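You operate a simulated robot arm through the tools that you are given. There is no shell and no other tool.

You run a simulated two-armed robot. Do the job below in one go: nothing can be reset, and whatever is moved stays where it is left.

## Task
Mount the slide on the resin stand: one drop, one slip, then the blue weight on top.
Fine: drop from the stand's dropper arm, aside again after; slip from the blue slip box; leave the weight on to press the bubbles out.

The check looks at the end state, three seconds after you hand in, the way a careful person would. Anything else that was tipped, shoved, dropped, spilled or broken makes it a failure.

## Robot
Two 6-joint arms with fingered hands on one trunk that stands fixed in place. Base frame: the origin is at the foot of the trunk, x ahead of it, y to its left, z up. Units: mm, rad, N and s.
The left shoulder is at [50, 170, 1024], the right one opposite. With the tool pointing down near the work surface each hand reaches from about 500 to 780 mm from the base axis, measured 20 degrees to its own side. Payload 3.5 kg a hand.
Tool frame (each hand has its own): the origin (TCP) lies between the finger pads and is the grasp point; the fingertips stand 26 mm ahead of it; z points along the fingers, y is the line along which they close. The gripper opens to 132 mm. The gripper's body begins 73 mm behind the TCP. The gripper is a hand of 3 fingers: y runs from the thumb to the fingers, the wrist lies at [0, 0, -234] in the tool frame.
Orientation is that of the tool frame in the base frame, as [roll, pitch, yaw] about the fixed x, y, z axes, in that order (R = Rz(yaw) Ry(pitch) Rx(roll)). With the fingers straight down and closing along the base's y, the tool's x points along the base's -x, its y along +y and its z along -z.

## Interface
- The arms move only by the tool step_arm. It takes "left_deltas", "right_deltas" or both (then of equal length, played together; a hand with none holds still); each is a list of rows, each a list of 6 numbers: the shift along the tool's x, y, z in m, then the turn, a rotation vector about the tool's x, y, z in rad. In form: [[x, y, z, ax, ay, az], ...]. A call has 1 to 20 rows; each row is the pose to reach, as a shift and turn from the pose commanded when the call began, along the tool's axes at that moment. A row lasts 0.2 s, in which the tool goes at most 50 mm and 0.15 rad; a call with a longer step from one row to the next is refused whole. A pose out of reach is approached as far as the arm can. The call stops where the force on the tool passes 50 N (or 10 N more than at its start, if that is more) or the arm is blocked; 0.2 s more then pass. In this call time passes only in rows, and 0.2 s behind the last. The reply holds the time, the measured pose of the TCP, the force on the tool along the base axes, the opening and the grip force, in the units named above and with some noise, with the torque about the TCP (base axes, N m) and any sound that the robot's microphone picked up.
- Cameras (640 x 400 px; columns grow to the right, rows downward): "scene" is now at [18.8, -39, 1609.2]; the picture's right is [-0.38, -0.92, 0.00], its down [-0.66, 0.27, -0.70] and it looks along [0.65, -0.27, -0.71] (base axes); focal length 316 px, centre (320, 200). "left" rides on the left gripper at [-62, 3, -92] in its tool frame; the picture's right is [-0.05, -1.00, 0.00], its down [0.83, -0.04, -0.55] and it looks along [0.55, -0.03, 0.83] (tool axes); focal length 230 px, centre (320, 200). "right" rides on the right gripper at [62, 3, -92] in its tool frame; the picture's right is [-0.05, 1.00, 0.00], its down [-0.83, -0.04, -0.56] and it looks along [-0.55, -0.03, 0.83] (tool axes); focal length 230 px, centre (320, 200). There is no depth. A picture from a camera that has moved, and an enlarged one, comes with that camera's place and axes in the base frame and with its lens. The place of the scene camera against the robot may be out by one fixed shift of up to 25 mm in any direction.
- get_image(camera): a new picture of that camera. No time passes.
- move_column(by): slides the trunk up (or, below 0, down) by that many mm; the arms and the scene camera ride with it, the base frame stays. It gives what a move gives, with no picture.
- finger_targets(finger1, finger2, thumb_bend, hand): sets how far each is bent, from 0 (flat) to 100 (curled in); at 30 the hand is open as for a grip, at 70 the pads meet at the TCP. One left out holds its place. A second passes; each finger stops where it meets its share of the squeeze, and holds until it gets a number again. It is the only way to open and close the hand. It gives what a move gives, with no picture; readings hold the bend of each and the force on the fingers (four entries, about 0 where the hand has none), thumb and palm.
- turn_head(pan, tilt): turns the head with the scene camera to pan (to the left, within 1.501 rad either way) and tilt (down, from -0.506 to 1.204), counted from straight ahead of the robot. It gives what a move gives.
- zoom(camera, box): a new picture of the part [left, top, right, bottom] of that camera's present view, enlarged. No time passes.
- hand_in(): hands the job in; it is judged then, once.

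Places have to be worked out from the pictures, the camera data and where the tool is seen. Open the grippers and draw the arms clear of the work before you hand the job in, unless the task says otherwise.

The tools are called after "Request:" as name(argument=value, ...) on one line, values as JSON. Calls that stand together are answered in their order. step_arm: Moves the arms, as the interface text tells. Its arguments: {"type":"object","properties":{"left_deltas":{"type":"array"},"right_deltas":{"type":"array"}},"required":[]} The other tools are called the same way: move_column (by) slides the trunk up or down; finger_targets (finger1, finger2, thumb_bend, hand) moves the fingers one by one; turn_head (pan, tilt) turns the head that bears the scene camera; get_image (camera) takes a picture; zoom (camera, box) takes an enlarged picture of a part of a camera's view; hand_in () hands the job in.

At the start:

```text
time_s: 0.0
left_tcp_pos: [557.1, -7.2, 1159.4]
left_tcp_rot: [3.139, 0.0, 3.141]
left_wrist_force: [-0.2, -0.1, 0.4]
left_torque: [0.02, 0.0, 0.04]
left_gripper_width: 132.0
left_grasp_force: 0.0
left_shape: jaw
left_bend: [30.0, 30.0, 30.0]
left_finger forces: [0.0, 0.1, 0.0, 0.0, 0.0, 0.0]
right_tcp_pos: [491.8, -464.4, 1166.2]
right_tcp_rot: [-3.141, -0.001, 3.14]
right_wrist_force: [-0.1, 0.4, 0.2]
right_torque: [0.01, 0.0, 0.0]
right_gripper_width: 131.7
right_grasp_force: 0.1
right_shape: jaw
right_bend: [30.0, 30.0, 30.0]
right_finger forces: [0.0, 0.1, 0.1, 0.1, 0.0, 0.1]
trunk travel left (down, up): [-639.0, 71.0]
head pan, tilt: [-0.393, 0.792]
```

scene: 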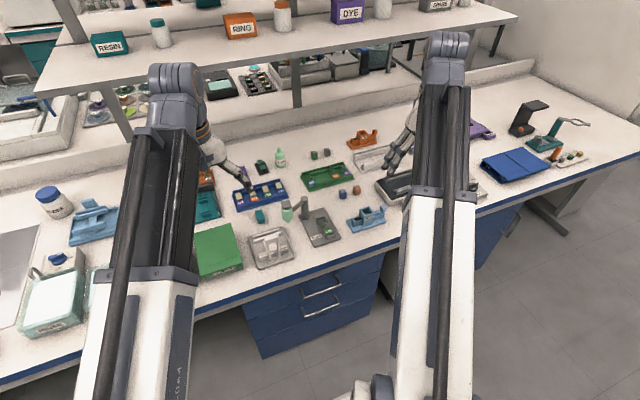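
right: 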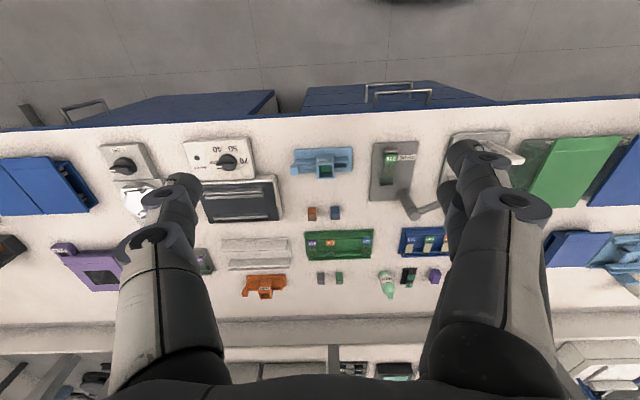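
left: 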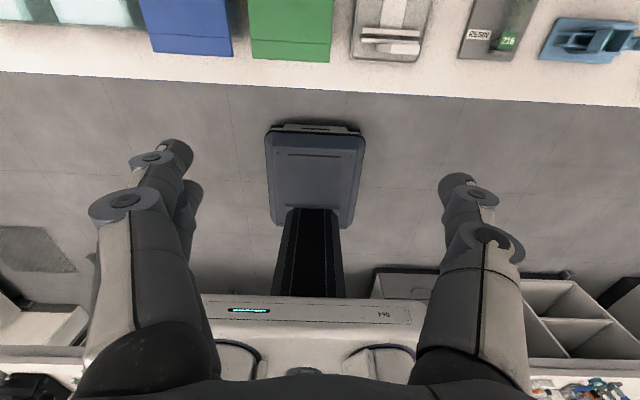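

I start by looking closer at the bench to identify the resin stand, slip box and blue weight.

Request:
zoom(camera="scene", box=[180, 130, 420, 280])

Request:
zoom(camera="scene", box=[0, 150, 240, 300])

Request:
zoom(camera="right", box=[180, 120, 460, 310])

Request:
zoom(camera="right", box=[360, 110, 640, 310])

Request:
zoom(camera="left", box=[340, 0, 640, 120])

```text
2.67 times, centred on (300, 205) of scene
camera zoom: at [18.8, -39.0, 1609.2], right [-0.38, -0.92, 0.0], down [-0.66, 0.27, -0.7], along [0.65, -0.27, -0.71], focal length 843 px, centre (373, 187)
```

zoom: 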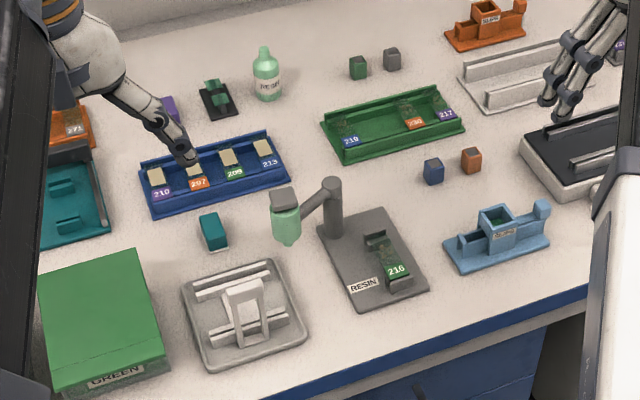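

```text
2.67 times, centred on (120, 225) of scene
camera zoom: at [18.8, -39.0, 1609.2], right [-0.38, -0.92, 0.0], down [-0.66, 0.27, -0.7], along [0.65, -0.27, -0.71], focal length 843 px, centre (853, 133)
```

zoom: 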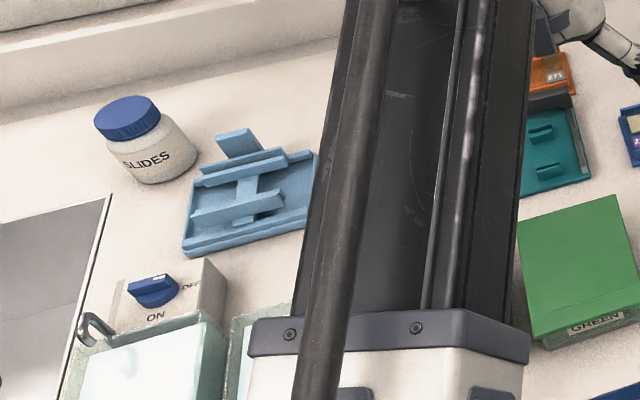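

```text
2.11 times, centred on (320, 215) of right
camera zoom: at [429.2, -460.4, 1259.0], right [0.05, 1.0, 0.0], down [0.83, -0.04, 0.56], along [0.55, -0.03, -0.83], focal length 484 px, centre (320, 168)
```

zoom: 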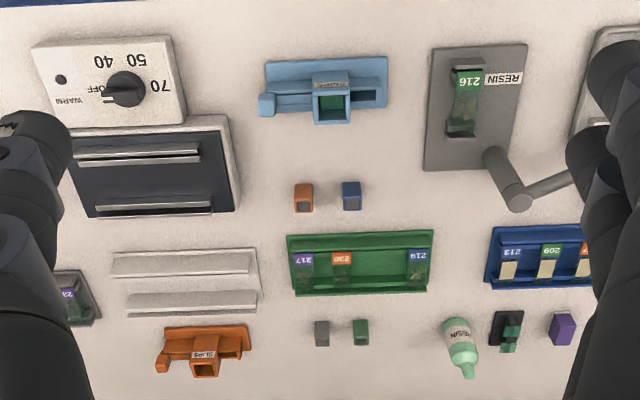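

```text
2.00 times, centred on (500, 210) of right
camera zoom: at [429.2, -460.4, 1259.0], right [0.05, 1.0, 0.0], down [0.83, -0.04, 0.56], along [0.55, -0.03, -0.83], focal length 460 px, centre (-40, 180)
```

zoom: 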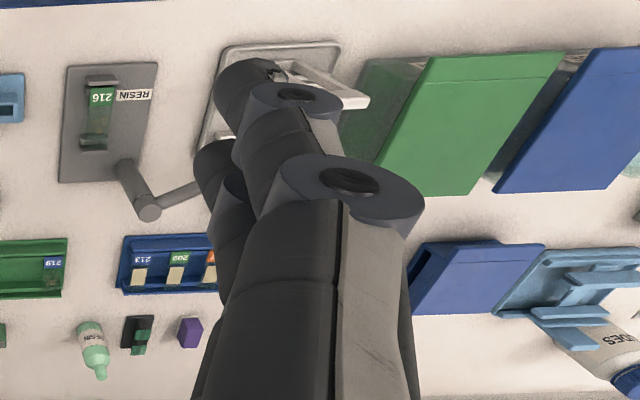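

```text
2.13 times, centred on (490, 60) of left
camera zoom: at [617.6, -2.6, 1251.1], right [0.05, -1.0, 0.0], down [-0.83, -0.04, 0.55], along [-0.55, -0.03, -0.83], focal length 491 px, centre (-43, 499)
```

zoom: 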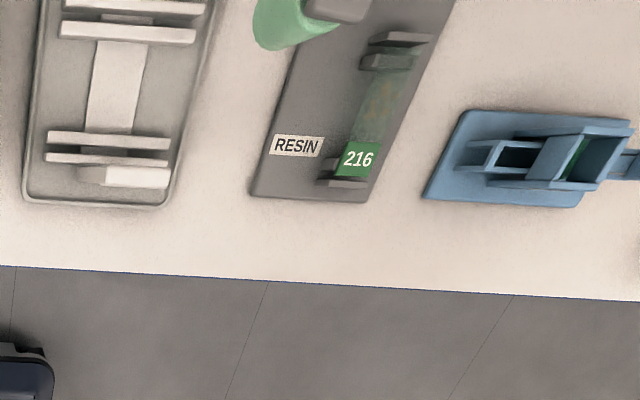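

The stand carries slide 216, with a swing arm holding a dropper; the light blue slip box and small weights sit nearby. I zoom in tighter on each of them.

Request:
zoom(camera="scene", box=[275, 180, 355, 250])

Request:
zoom(camera="scene", box=[335, 180, 400, 240])

Request:
zoom(camera="right", box=[280, 130, 380, 230])

Request:
zoom(camera="right", box=[360, 130, 460, 230])

Request:
zoom(camera="left", box=[530, 0, 640, 80])

Request:
zoom(camera="left", box=[440, 0, 540, 80])

```text
5.71 times, centred on (315, 215) of scene
camera zoom: at [18.8, -39.0, 1609.2], right [-0.38, -0.92, 0.0], down [-0.66, 0.27, -0.7], along [0.65, -0.27, -0.71], focal length 1806 px, centre (349, 114)
```

zoom: 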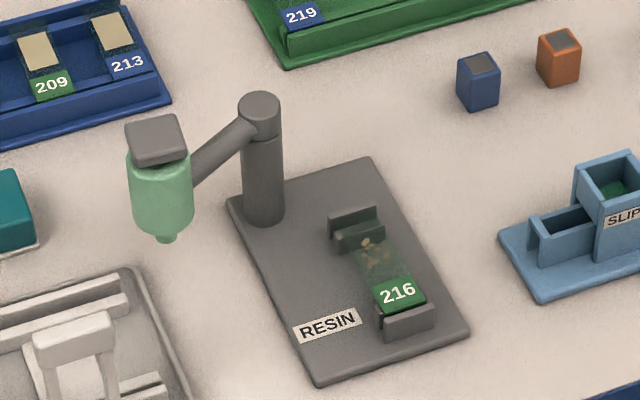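

```text
6.67 times, centred on (368, 210) of scene
camera zoom: at [18.8, -39.0, 1609.2], right [-0.38, -0.92, 0.0], down [-0.66, 0.27, -0.7], along [0.65, -0.27, -0.71], focal length 2107 px, centre (3, 133)
```

zoom: 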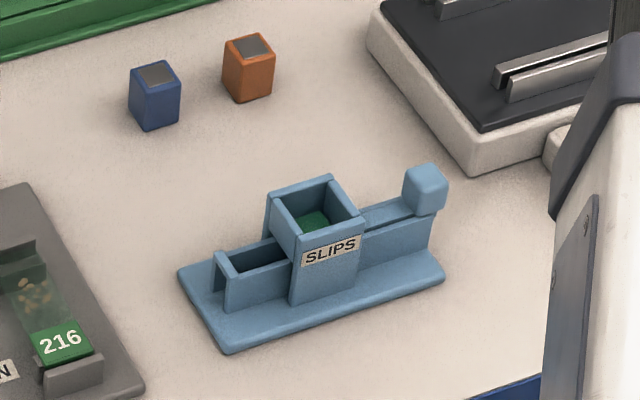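

```text
4.00 times, centred on (330, 180) of right
camera zoom: at [429.2, -460.4, 1259.0], right [0.05, 1.0, 0.0], down [0.83, -0.04, 0.56], along [0.55, -0.03, -0.83], focal length 920 px, centre (280, 280)
```

zoom: 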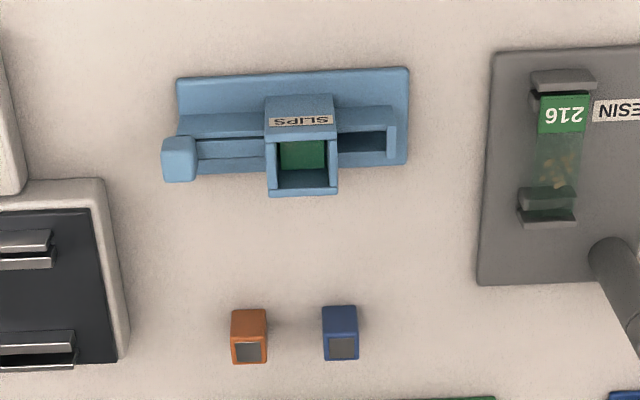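

```text
4.00 times, centred on (410, 180) of right
camera zoom: at [429.2, -460.4, 1259.0], right [0.05, 1.0, 0.0], down [0.83, -0.04, 0.56], along [0.55, -0.03, -0.83], focal length 920 px, centre (-40, 280)
```

zoom: 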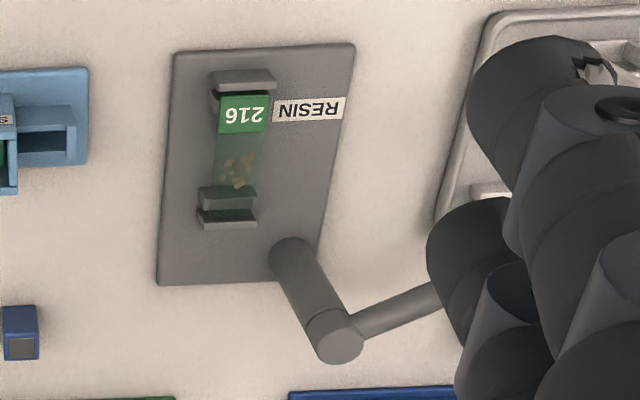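

```text
5.00 times, centred on (585, 40) of left
camera zoom: at [617.6, -2.6, 1251.1], right [0.05, -1.0, 0.0], down [-0.83, -0.04, 0.55], along [-0.55, -0.03, -0.83], focal length 1150 px, centre (-1005, 1000)
```

zoom: 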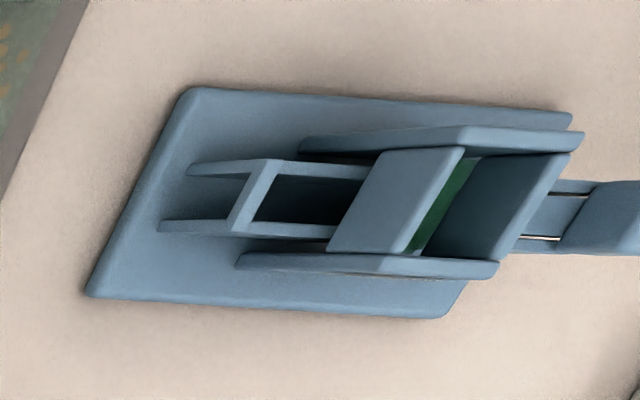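

```text
5.00 times, centred on (490, 40) of left
camera zoom: at [617.6, -2.6, 1251.1], right [0.05, -1.0, 0.0], down [-0.83, -0.04, 0.55], along [-0.55, -0.03, -0.83], focal length 1150 px, centre (-530, 1000)
```

zoom: 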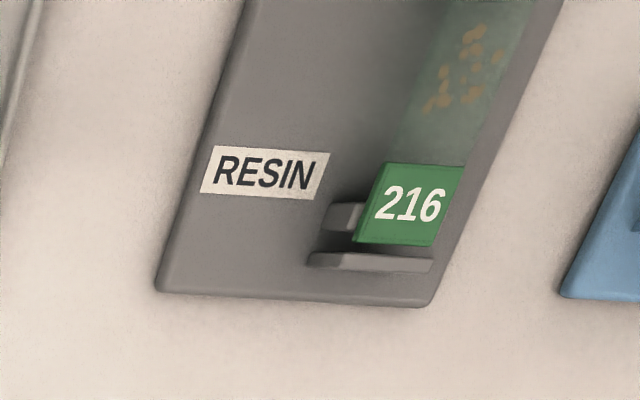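

The stand sits about x 610–760, y −350…−240, top near z 768; slide 216 specimen about (676, −312). I bring the right hand down partway for a closer look with its wrist camera.

Request:
step_arm(right_deltas=[[-0.0125, 0.019, 0.0295, 0, 0, 0], [-0.025, 0.038, 0.059, 0, 0, 0], [-0.0375, 0.057, 0.0885, 0, 0, 0], [-0.05, 0.076, 0.118, 0, 0, 0], [-0.0625, 0.095, 0.1475, 0, 0, 0], [-0.075, 0.114, 0.177, 0, 0, 0], [-0.0875, 0.133, 0.2065, 0, 0, 0], [-0.1, 0.152, 0.226, 0, 0, 0]])

Request:
get_image(camera="right")

Request:
get_image(camera="scene")

```text
time_s: 1.8
left_tcp_pos: [558.5, -6.7, 1158.5]
left_tcp_rot: [3.14, 0.001, -3.141]
left_wrist_force: [0.1, 0.5, 0.4]
left_torque: [-0.02, 0.0, -0.03]
left_gripper_width: 131.7
left_grasp_force: 0.0
left_shape: jaw
left_bend: [30.0, 30.0, 30.0]
left_finger forces: [0.0, 0.0, 0.0, 0.0, 0.0, 0.0]
right_tcp_pos: [590.3, -313.2, 942.2]
right_tcp_rot: [3.14, 0.0, 3.14]
right_wrist_force: [0.4, 0.7, -0.5]
right_torque: [-0.03, 0.0, 0.0]
right_gripper_width: 131.9
right_grasp_force: 0.0
right_shape: jaw
right_bend: [30.0, 30.0, 30.0]
right_finger forces: [0.1, 0.0, 0.1, 0.0, 0.0, 0.0]
trunk travel left (down, up): [-639.0, 71.0]
head pan, tilt: [-0.393, 0.792]
```

```text
taken
camera right: at [528.7, -310.1, 1033.2], right [0.05, 1.0, 0.0], down [0.83, -0.04, 0.56], along [0.55, -0.03, -0.83], focal length 230 px, centre (320, 200)
```

right: 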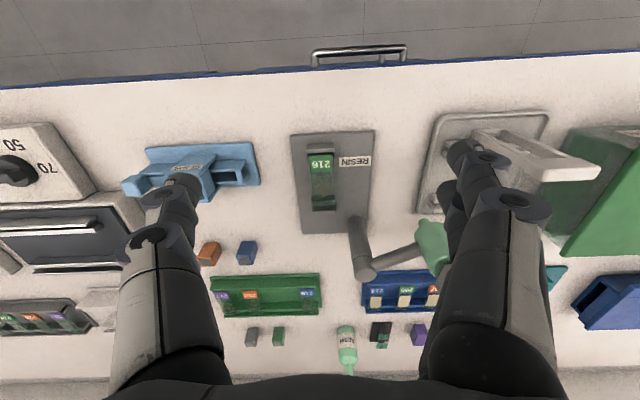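

```text
taken
camera scene: at [19.0, -38.9, 1609.3], right [-0.38, -0.92, 0.0], down [-0.66, 0.27, -0.7], along [0.65, -0.27, -0.71], focal length 316 px, centre (320, 200)
```

scene: 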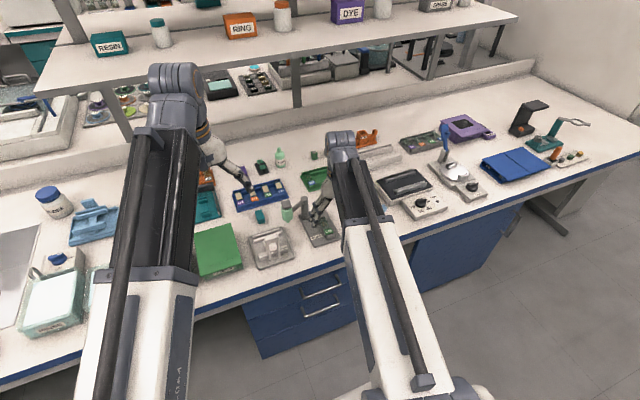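

The thumb is on the −y side and the two fingers on +y; the dropper is hidden behind them. I zoom on the stand and plan to move the left hand out for other views.

Request:
zoom(camera="right", box=[270, 120, 470, 290])

Request:
zoom(camera="right", box=[110, 130, 270, 280])

Request:
zoom(camera="scene", box=[270, 170, 350, 250])

```text
2.35 times, centred on (370, 205) of right
camera zoom: at [528.7, -310.1, 1033.2], right [0.05, 1.0, 0.0], down [0.83, -0.04, 0.56], along [0.55, -0.03, -0.83], focal length 541 px, centre (202, 188)
```

zoom: 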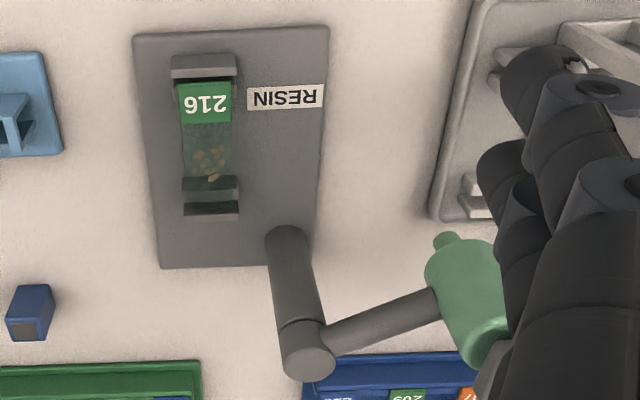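

```text
2.67 times, centred on (190, 205) of right
camera zoom: at [528.7, -310.1, 1033.2], right [0.05, 1.0, 0.0], down [0.83, -0.04, 0.56], along [0.55, -0.03, -0.83], focal length 614 px, centre (667, 187)
```

zoom: 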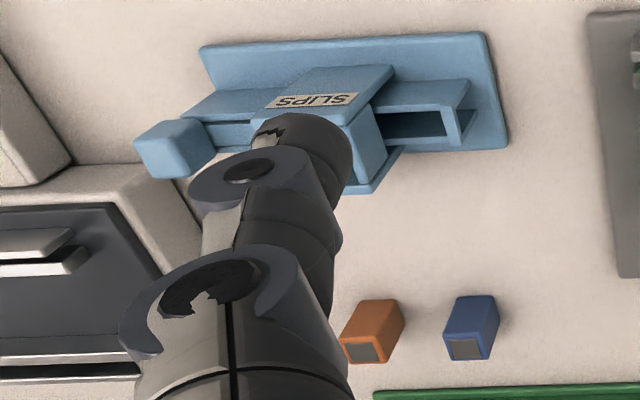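

```text
5.00 times, centred on (310, 210) of scene
camera zoom: at [19.0, -38.9, 1609.3], right [-0.38, -0.92, 0.0], down [-0.66, 0.27, -0.7], along [0.65, -0.27, -0.71], focal length 1580 px, centre (370, 150)
```

zoom: 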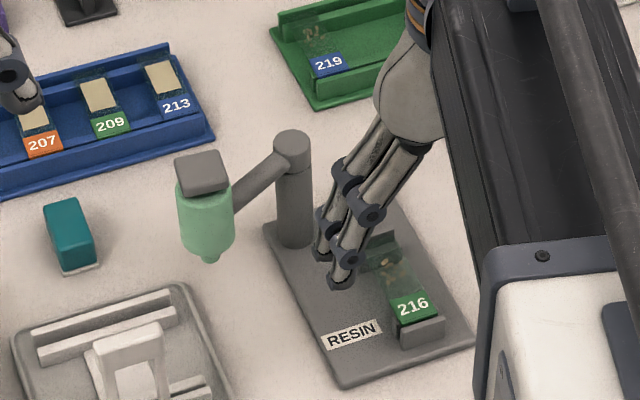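

The dropper has a green body with a grey cap hung on a swing arm. I bring the left hand over to view it from the far side with its camera.

Request:
step_arm(left_deltas=[[-0.0203, -0.0116, 0.02, 0, 0, 0], [-0.0405, -0.0233, 0.045, 0, 0, 0], [-0.0608, -0.0349, 0.07, 0, 0, 0], [-0.081, -0.0465, 0.095, 0, 0, 0], [-0.1013, -0.0581, 0.12, 0, 0, 0], [-0.1215, -0.0698, 0.145, 0, 0, 0], [-0.1418, -0.0814, 0.17, 0, 0, 0], [-0.162, -0.093, 0.19, 0, 0, 0]])

Request:
get_image(camera="left")

```text
time_s: 3.6
left_tcp_pos: [694.6, -90.6, 966.7]
left_tcp_rot: [3.141, 0.003, -3.141]
left_wrist_force: [0.7, 0.2, 0.0]
left_torque: [-0.01, -0.03, 0.01]
left_gripper_width: 132.1
left_grasp_force: 0.0
left_shape: jaw
left_bend: [30.0, 30.0, 30.0]
left_finger forces: [0.0, 0.0, 0.0, 0.0, 0.0, 0.0]
left hand out of reach, approached as far as the arm can: row 7, 8
right_tcp_pos: [590.4, -313.7, 940.6]
right_tcp_rot: [-3.14, 0.0, 3.141]
right_wrist_force: [0.2, -0.9, 0.5]
right_torque: [0.04, 0.0, -0.02]
right_gripper_width: 131.8
right_grasp_force: 0.2
right_shape: jaw
right_bend: [30.0, 30.0, 30.0]
right_finger forces: [0.0, 0.0, 0.0, 0.0, 0.1, 0.0]
trunk travel left (down, up): [-639.0, 71.0]
head pan, tilt: [-0.393, 0.792]
```

```text
taken
camera left: at [754.7, -85.7, 1059.1], right [0.05, -1.0, 0.0], down [-0.83, -0.04, 0.55], along [-0.55, -0.03, -0.83], focal length 230 px, centre (320, 200)
```

left: 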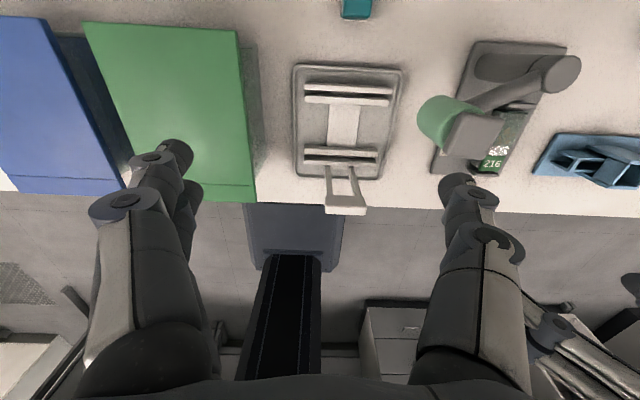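

Request:
zoom(camera="left", box=[400, 30, 600, 190])

Request:
zoom(camera="left", box=[520, 110, 640, 210])

Request:
get_image(camera="scene")

```text
2.50 times, centred on (500, 110) of left
camera zoom: at [754.7, -85.7, 1059.1], right [0.05, -1.0, 0.0], down [-0.83, -0.04, 0.55], along [-0.55, -0.03, -0.83], focal length 575 px, centre (-130, 425)
```

zoom: 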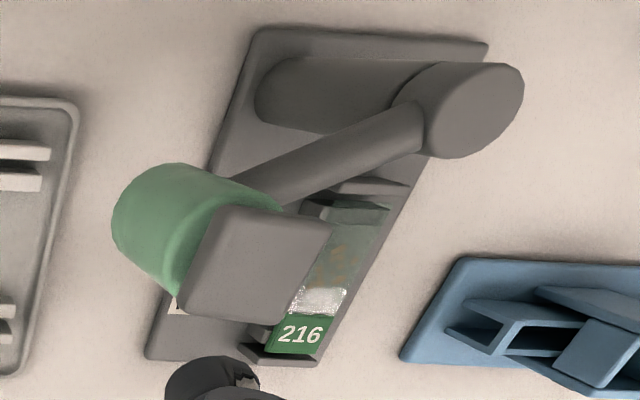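

```text
4.00 times, centred on (580, 160) of left
camera zoom: at [754.7, -85.7, 1059.1], right [0.05, -1.0, 0.0], down [-0.83, -0.04, 0.55], along [-0.55, -0.03, -0.83], focal length 920 px, centre (-720, 360)
```

zoom: 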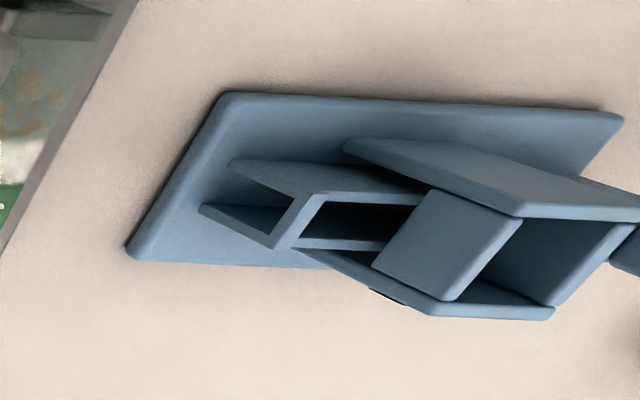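

```text
taken
camera scene: at [19.0, -39.1, 1609.3], right [-0.38, -0.92, 0.0], down [-0.66, 0.27, -0.7], along [0.65, -0.27, -0.71], focal length 316 px, centre (320, 200)
```

scene: 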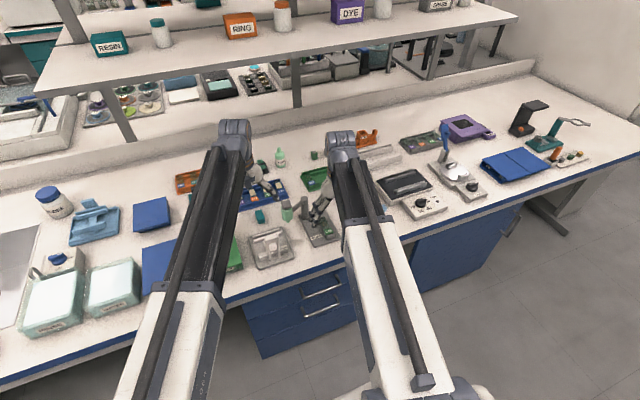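

The pillar top is near (747, −270, 862) and the dropper cap near (706, −207, 887), with the specimen about 90° of swing away. Next I move the right hand over to look at the slip box closely, and the left camera shows the dropper unobstructed meanwhile.

Request:
step_arm(right_deltas=[[0.0025, -0.032, 0.01, 0, 0, 0], [0.005, -0.064, 0.02, 0, 0, 0], [0.0075, -0.096, 0.03, 0, 0, 0], [0.01, -0.127, 0.041, 0, 0, 0]])

Request:
zoom(camera="right", box=[220, 120, 420, 250])

Request:
zoom(camera="right", box=[400, 120, 600, 330])

Request:
get_image(camera="right")

Request:
zoom(camera="left", box=[520, 110, 640, 210])

```text
time_s: 4.6
left_tcp_pos: [695.1, -90.7, 966.8]
left_tcp_rot: [3.141, 0.003, 3.14]
left_wrist_force: [-0.1, -0.6, -0.7]
left_torque: [0.02, 0.02, -0.02]
left_gripper_width: 131.7
left_grasp_force: 0.1
left_shape: jaw
left_bend: [30.0, 30.0, 30.0]
left_finger forces: [0.0, 0.0, 0.0, 0.0, 0.1, 0.0]
right_tcp_pos: [580.4, -439.7, 898.2]
right_tcp_rot: [3.139, 0.0, 3.141]
right_wrist_force: [0.5, -0.1, -0.2]
right_torque: [-0.01, -0.02, 0.0]
right_gripper_width: 131.9
right_grasp_force: 0.1
right_shape: jaw
right_bend: [30.0, 30.0, 30.0]
right_finger forces: [0.0, 0.0, 0.0, 0.0, 0.1, 0.0]
trunk travel left (down, up): [-639.0, 71.0]
head pan, tilt: [-0.393, 0.792]
```

```text
3.08 times, centred on (320, 185) of right
camera zoom: at [518.9, -436.4, 991.0], right [0.05, 1.0, 0.0], down [0.83, -0.04, 0.56], along [0.55, -0.03, -0.83], focal length 708 px, centre (320, 246)
```

zoom: 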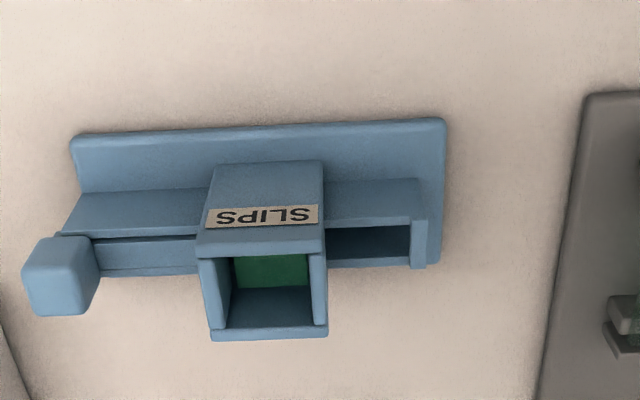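

```text
1.90 times, centred on (500, 225) of right
camera zoom: at [518.9, -436.4, 991.0], right [0.05, 1.0, 0.0], down [0.83, -0.04, 0.56], along [0.55, -0.03, -0.83], focal length 438 px, centre (-23, 152)
```

zoom: 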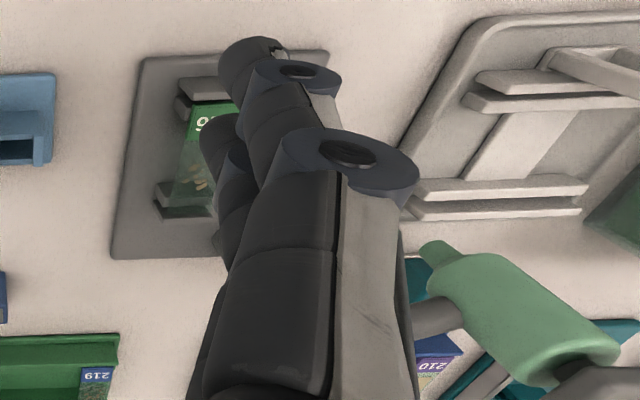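

```text
taken
camera right: at [518.9, -436.4, 991.0], right [0.05, 1.0, 0.0], down [0.83, -0.04, 0.56], along [0.55, -0.03, -0.83], focal length 230 px, centre (320, 200)
```

right: 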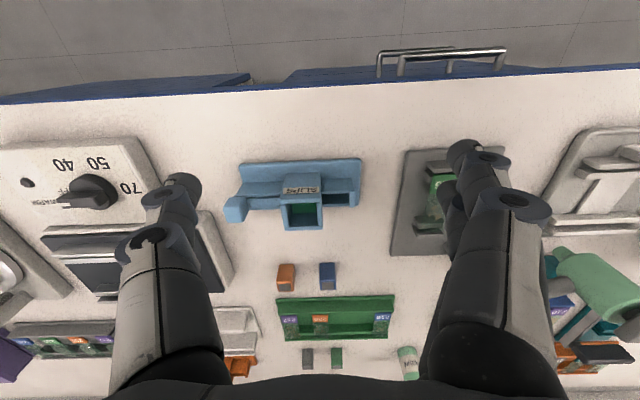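

```text
4.00 times, centred on (580, 160) of left
camera zoom: at [754.7, -85.5, 1059.3], right [0.05, -1.0, 0.0], down [-0.83, -0.04, 0.55], along [-0.55, -0.03, -0.83], focal length 920 px, centre (-720, 360)
```

zoom: 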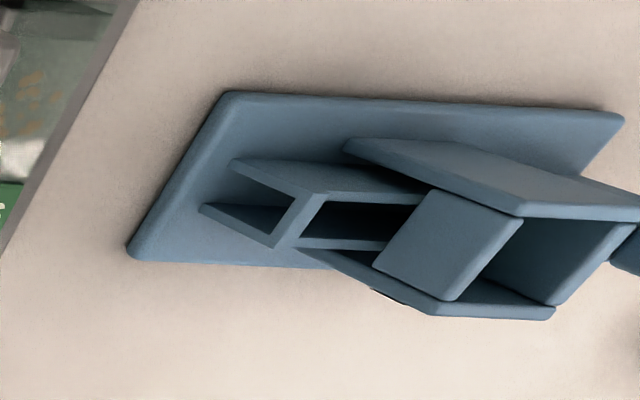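

The slip box is axis-aligned: plate x≈619–680, y≈−527…−400, knob at the −y end, tray at the +y end. I zoom tighter on tray and magazine from both cameras.

Request:
zoom(camera="left", box=[535, 130, 595, 180])

Request:
zoom(camera="right", box=[270, 160, 370, 240])

Request:
zoom(camera="left", box=[410, 60, 530, 180])

Request:
zoom(camera="right", box=[540, 230, 640, 350])

```text
8.00 times, centred on (565, 155) of left
camera zoom: at [754.7, -85.5, 1059.3], right [0.05, -1.0, 0.0], down [-0.83, -0.04, 0.55], along [-0.55, -0.03, -0.83], focal length 1841 px, centre (-1640, 560)
```

zoom: 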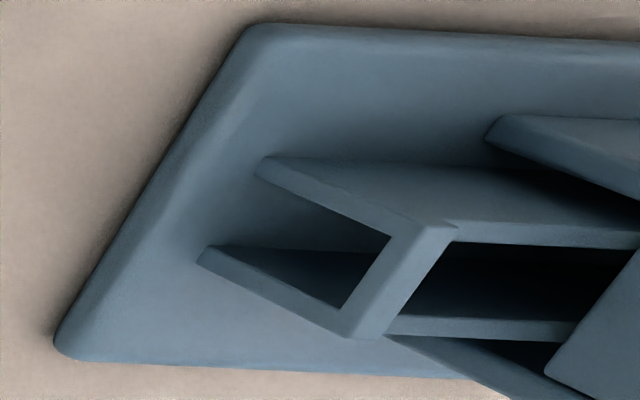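

```text
5.00 times, centred on (320, 200) of right
camera zoom: at [518.9, -436.4, 991.0], right [0.05, 1.0, 0.0], down [0.83, -0.04, 0.56], along [0.55, -0.03, -0.83], focal length 1150 px, centre (320, 200)
```

zoom: 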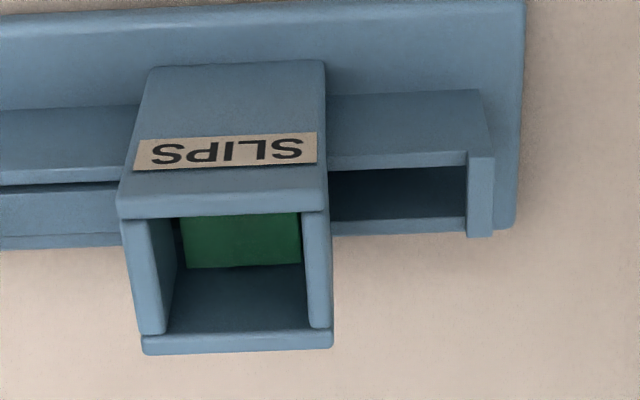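

```text
3.33 times, centred on (470, 120) of left
camera zoom: at [754.7, -85.5, 1059.3], right [0.05, -1.0, 0.0], down [-0.83, -0.04, 0.55], along [-0.55, -0.03, -0.83], focal length 767 px, centre (-180, 467)
```

zoom: 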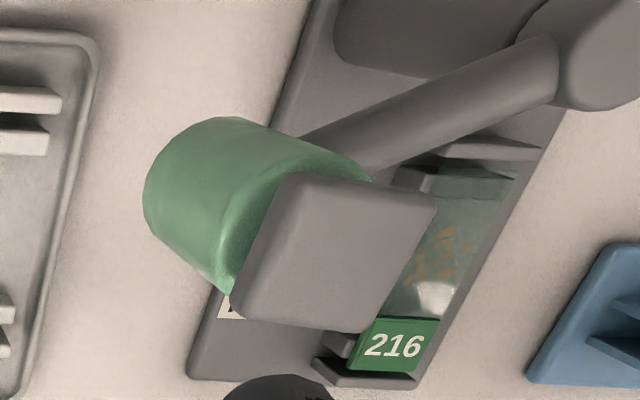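

```text
3.33 times, centred on (590, 290) of right
camera zoom: at [518.9, -436.4, 991.0], right [0.05, 1.0, 0.0], down [0.83, -0.04, 0.56], along [0.55, -0.03, -0.83], focal length 767 px, centre (-580, -100)
```

zoom: 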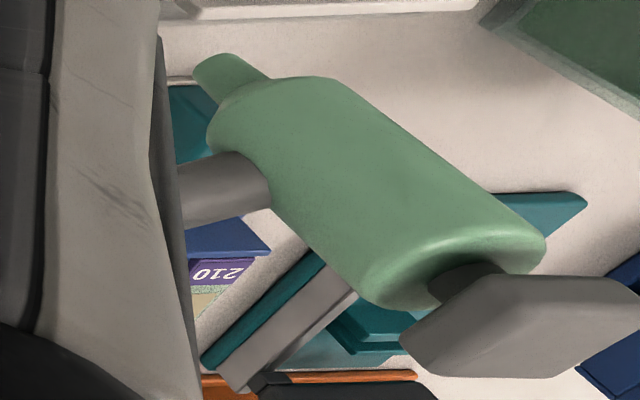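

The dropper's grey cap is a push-plunger on a stem above the green body; axis near (709, −195), cap top about z 900, nozzle about z 820. The slip rails look about 19 mm wide at z≈797 so a slip will overhang them. I test the right hand's finger closing in free air to learn widths.

Request:
finger_targets(hand="right", finger1=56, finger2=56, thumb_bend=56)

Request:
get_image(camera="right")

Request:
zoom(camera="scene", box=[300, 130, 420, 250])

Request:
get_image(camera="left")

```text
time_s: 5.6
left_tcp_pos: [695.0, -89.4, 967.3]
left_tcp_rot: [-3.141, 0.003, 3.141]
left_wrist_force: [-0.4, -0.7, -2.3]
left_torque: [0.01, -0.04, 0.01]
left_gripper_width: 131.9
left_grasp_force: 0.1
left_shape: jaw
left_bend: [30.0, 30.0, 30.0]
left_finger forces: [0.0, 0.1, 0.2, 0.0, 0.0, 0.0]
right_tcp_pos: [580.3, -439.2, 898.8]
right_tcp_rot: [3.141, -0.001, 3.14]
right_wrist_force: [-0.1, -0.6, 1.1]
right_torque: [0.0, -0.03, 0.03]
right_gripper_width: 48.5
right_grasp_force: 0.0
right_shape: fingers
right_bend: [56.0, 56.0, 56.0]
right_finger forces: [0.1, 0.0, 0.1, 0.0, 0.0, 0.1]
trunk travel left (down, up): [-639.0, 71.0]
head pan, tilt: [-0.393, 0.792]
```

```text
taken
camera right: at [518.8, -435.8, 991.1], right [0.05, 1.0, 0.0], down [0.83, -0.04, 0.56], along [0.55, -0.03, -0.83], focal length 230 px, centre (320, 200)
```

right: 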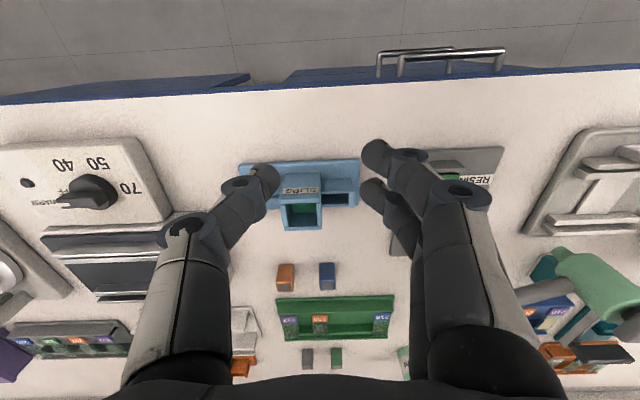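

```text
3.33 times, centred on (360, 190) of scene
camera zoom: at [18.8, -39.0, 1609.2], right [-0.38, -0.92, 0.0], down [-0.66, 0.27, -0.7], along [0.65, -0.27, -0.71], focal length 1054 px, centre (187, 233)
```

zoom: 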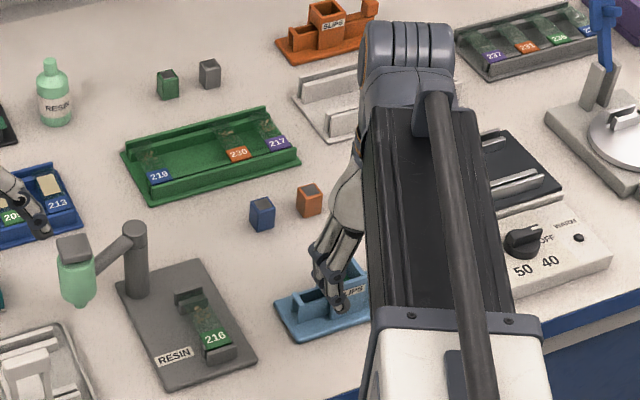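

```text
taken
camera left: at [754.6, -85.5, 1059.3], right [0.05, -1.0, 0.0], down [-0.83, -0.04, 0.55], along [-0.55, -0.03, -0.83], focal length 230 px, centre (320, 200)
```

left: 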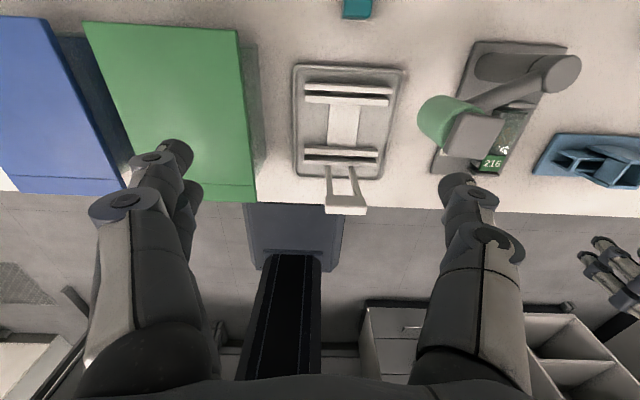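

Width reads 48.5 mm at bend 56. I zoom on the right hand's fingers from the left and scene cameras to learn their shape when closing.

Request:
zoom(camera="left", box=[560, 210, 640, 320])

Request:
zoom(camera="right", box=[120, 120, 520, 340])

Request:
zoom(camera="scene", box=[330, 170, 380, 230])

```text
3.64 times, centred on (600, 265) of left
camera zoom: at [754.6, -85.5, 1059.3], right [0.05, -1.0, 0.0], down [-0.83, -0.04, 0.55], along [-0.55, -0.03, -0.83], focal length 837 px, centre (-698, -36)
```

zoom: 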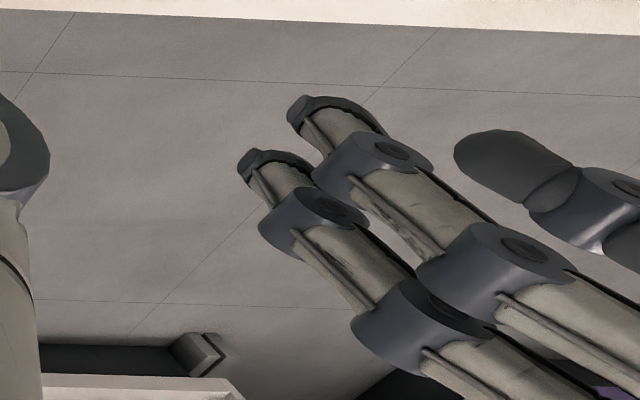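

```text
1.60 times, centred on (320, 230) of right
camera zoom: at [518.8, -435.8, 991.1], right [0.05, 1.0, 0.0], down [0.83, -0.04, 0.56], along [0.55, -0.03, -0.83], focal length 368 px, centre (320, 152)
```

zoom: 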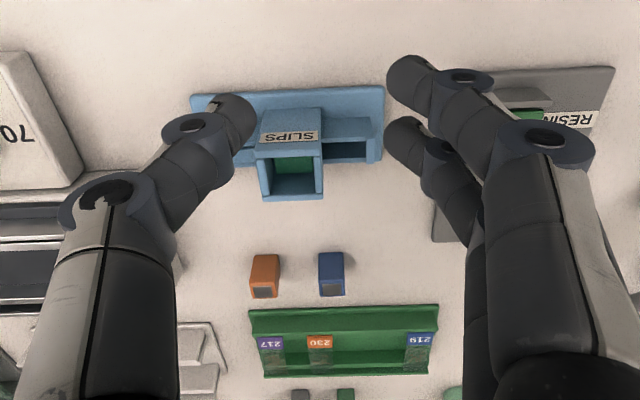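

```text
6.67 times, centred on (355, 200) of scene
camera zoom: at [18.8, -39.0, 1609.2], right [-0.38, -0.92, 0.0], down [-0.66, 0.27, -0.7], along [0.65, -0.27, -0.71], focal length 2107 px, centre (87, 200)
```

zoom: 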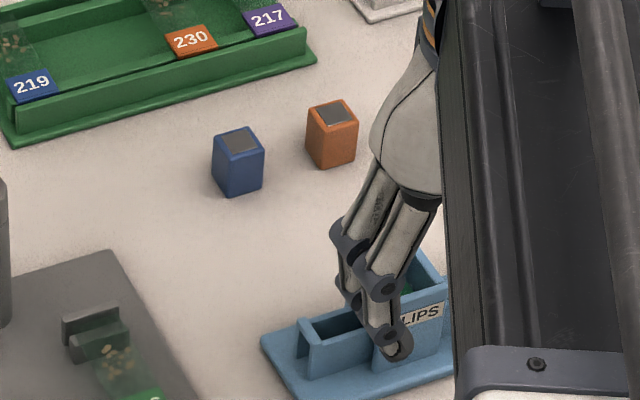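

Fingers appear three-jointed, curling in by ~25° at this bend. I close to 66 to see the shape near closure.

Request:
finger_targets(hand="right", finger1=63, finger2=63, thumb_bend=63)

Request:
zoom(camera="right", box=[180, 110, 460, 290])

Request:
finger_targets(hand="right", finger1=70, finger2=70, thumb_bend=70)

Request:
zoom(camera="right", box=[180, 110, 460, 290])

Request:
zoom(camera="left", box=[560, 210, 640, 320])

```text
time_s: 6.6
left_tcp_pos: [694.6, -89.1, 966.9]
left_tcp_rot: [-3.141, 0.004, -3.14]
left_wrist_force: [0.1, -0.3, 0.1]
left_torque: [-0.02, 0.07, 0.03]
left_gripper_width: 131.8
left_grasp_force: 0.0
left_shape: jaw
left_bend: [30.0, 30.0, 30.0]
left_finger forces: [0.0, 0.1, 0.0, 0.0, 0.0, 0.0]
right_tcp_pos: [580.2, -439.3, 897.7]
right_tcp_rot: [3.141, 0.0, -3.141]
right_wrist_force: [-0.7, -0.7, -0.3]
right_torque: [0.02, 0.03, -0.01]
right_gripper_width: 26.1
right_grasp_force: 0.0
right_shape: fingers
right_bend: [63.0, 63.0, 63.0]
right_finger forces: [0.0, 0.0, 0.0, 0.1, 0.0, 0.0]
trunk travel left (down, up): [-639.0, 71.0]
head pan, tilt: [-0.393, 0.792]
```

```text
2.22 times, centred on (320, 200) of right
camera zoom: at [518.8, -435.8, 991.1], right [0.05, 1.0, 0.0], down [0.83, -0.04, 0.56], along [0.55, -0.03, -0.83], focal length 511 px, centre (320, 200)
```

zoom: 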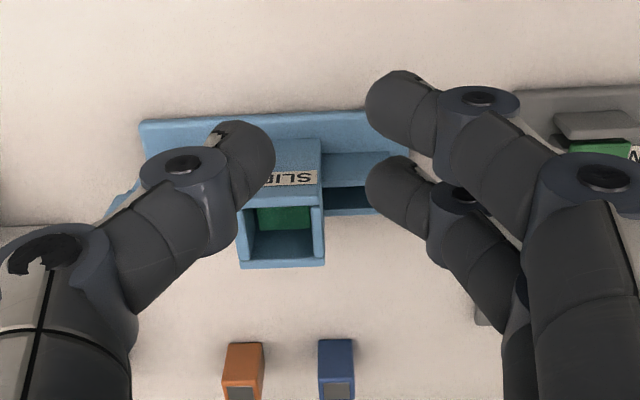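

```text
time_s: 7.6
left_tcp_pos: [694.9, -89.3, 966.8]
left_tcp_rot: [3.141, 0.005, -3.14]
left_wrist_force: [0.1, -0.7, -0.7]
left_torque: [-0.03, 0.02, 0.01]
left_gripper_width: 131.8
left_grasp_force: 0.1
left_shape: jaw
left_bend: [30.0, 30.0, 30.0]
left_finger forces: [0.0, 0.0, 0.0, 0.1, 0.1, 0.1]
right_tcp_pos: [580.7, -439.7, 897.9]
right_tcp_rot: [-3.141, 0.001, 3.141]
right_wrist_force: [0.4, 0.5, 0.6]
right_torque: [0.01, 0.03, 0.02]
right_gripper_width: 6.3
right_grasp_force: 0.0
right_shape: fingers
right_bend: [70.0, 70.0, 70.0]
right_finger forces: [0.0, 0.1, 0.1, 0.0, 0.0, 0.1]
trunk travel left (down, up): [-639.0, 71.0]
head pan, tilt: [-0.393, 0.792]
```

```text
2.22 times, centred on (320, 200) of right
camera zoom: at [518.8, -435.8, 991.1], right [0.05, 1.0, 0.0], down [0.83, -0.04, 0.56], along [0.55, -0.03, -0.83], focal length 511 px, centre (320, 200)
```

zoom: 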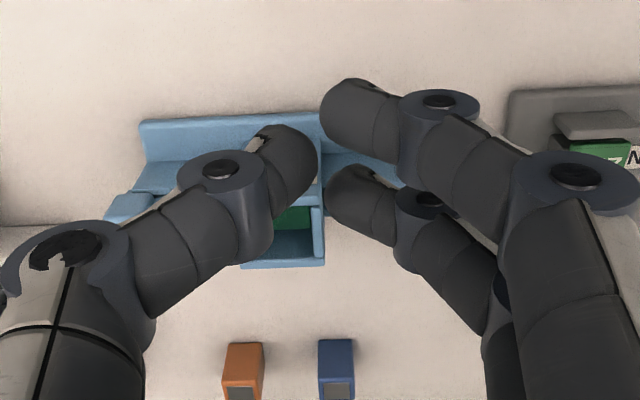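

```text
3.64 times, centred on (600, 265) of left
camera zoom: at [754.6, -85.4, 1059.3], right [0.05, -1.0, 0.0], down [-0.83, -0.04, 0.55], along [-0.55, -0.03, -0.83], focal length 837 px, centre (-698, -36)
```

zoom: 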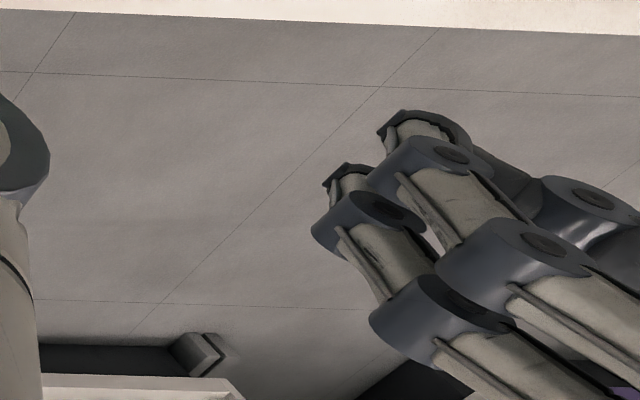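

At bend 70 the tips nearly meet (6 mm), inclined ~43°, so grips happen at the rounded tips. I retract the left hand out of the way and raise the right hand while turning it toward the dropper's radial direction.

Request:
step_arm(left_deltas=[[0.02, 0.02, -0.02, 0, 0, 0], [0.04, 0.04, -0.04, 0, 0, 0], [0.06, 0.06, -0.06, 0, 0, 0], [0.08, 0.08, -0.08, 0, 0, 0], [0.1, 0.1, -0.1, 0, 0, 0], [0.12, 0.12, -0.12, 0, 0, 0], [0.14, 0.14, -0.14, 0, 0, 0], [0.16, 0.16, -0.153, 0, 0, 0]], right_deltas=[[0, 0, -0.03, 0, 0, 0], [0, 0, -0.06, 0, 0, 0.13], [0, 0.02, -0.09, 0, 0, 0.26], [-0.015, 0.045, -0.1, 0, 0, 0.39], [-0.03, 0.07, -0.1, 0, 0, 0.52], [-0.045, 0.095, -0.1, 0, 0, 0.65], [-0.06, 0.12, -0.1, 0, 0, 0.78], [-0.07, 0.14, -0.1, 0, 0, 0.91]])

Request:
get_image(camera="right")

Request:
get_image(camera="scene")

```text
time_s: 9.4
left_tcp_pos: [532.1, 70.8, 1119.2]
left_tcp_rot: [3.141, 0.001, 3.14]
left_wrist_force: [-0.6, 0.7, -0.8]
left_torque: [0.04, 0.02, 0.0]
left_gripper_width: 132.1
left_grasp_force: 0.1
left_shape: jaw
left_bend: [30.0, 30.0, 30.0]
left_finger forces: [0.0, 0.1, 0.0, 0.0, 0.1, 0.0]
right_tcp_pos: [651.8, -297.7, 999.9]
right_tcp_rot: [-3.141, -0.001, 2.228]
right_wrist_force: [0.4, 0.7, -0.7]
right_torque: [0.0, -0.01, 0.02]
right_gripper_width: 6.2
right_grasp_force: 0.0
right_shape: fingers
right_bend: [70.0, 70.0, 70.0]
right_finger forces: [0.0, 0.0, 0.0, 0.1, 0.0, 0.0]
trunk travel left (down, up): [-639.0, 71.0]
head pan, tilt: [-0.393, 0.792]
```

```text
taken
camera right: at [616.0, -245.9, 1092.1], right [0.82, 0.57, 0.0], down [0.47, -0.68, 0.56], along [0.32, -0.46, -0.83], focal length 230 px, centre (320, 200)
```

right: 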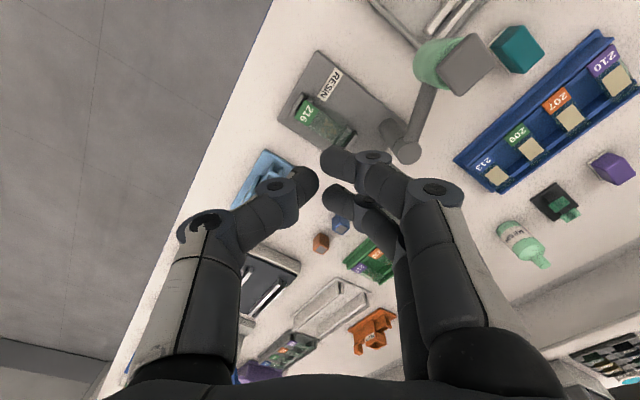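

```text
taken
camera scene: at [18.6, -38.7, 1609.2], right [-0.38, -0.92, 0.0], down [-0.66, 0.27, -0.7], along [0.65, -0.27, -0.71], focal length 316 px, centre (320, 200)
```

scene: 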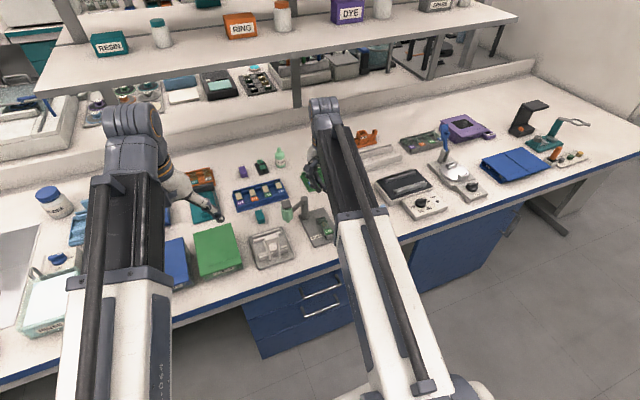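

I zoom on the dropper and stand from this new wrist angle to refine positions.

Request:
zoom(camera="right", box=[370, 10, 510, 170])

Request:
zoom(camera="right", box=[260, 40, 420, 170])

Request:
zoom(camera="scene", box=[270, 180, 340, 250])

```text
2.50 times, centred on (440, 90) of right
camera zoom: at [616.0, -245.9, 1092.1], right [0.82, 0.57, 0.0], down [0.47, -0.68, 0.56], along [0.32, -0.46, -0.83], focal length 575 px, centre (20, 475)
```

zoom: 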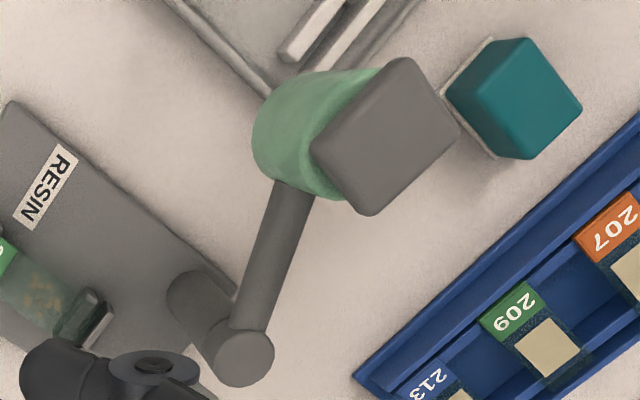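

```text
3.08 times, centred on (340, 105) of right
camera zoom: at [616.0, -245.9, 1092.1], right [0.82, 0.57, 0.0], down [0.47, -0.68, 0.56], along [0.32, -0.46, -0.83], focal length 708 px, centre (258, 492)
```

zoom: 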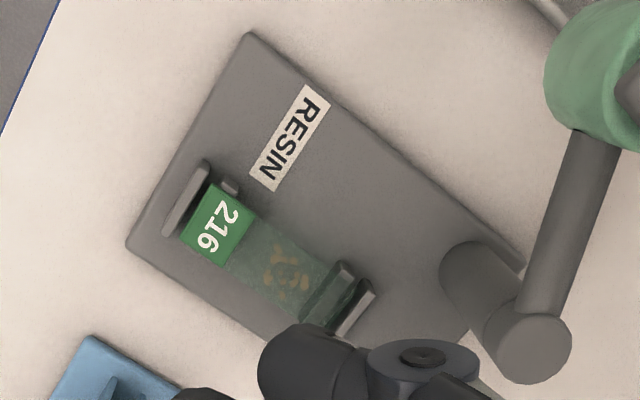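

```text
5.71 times, centred on (305, 215) of scene
camera zoom: at [18.6, -38.7, 1609.2], right [-0.38, -0.92, 0.0], down [-0.66, 0.27, -0.7], along [0.65, -0.27, -0.71], focal length 1806 px, centre (406, 114)
```

zoom: 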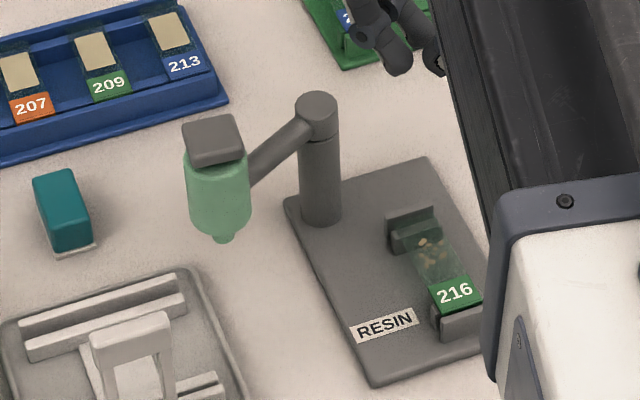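

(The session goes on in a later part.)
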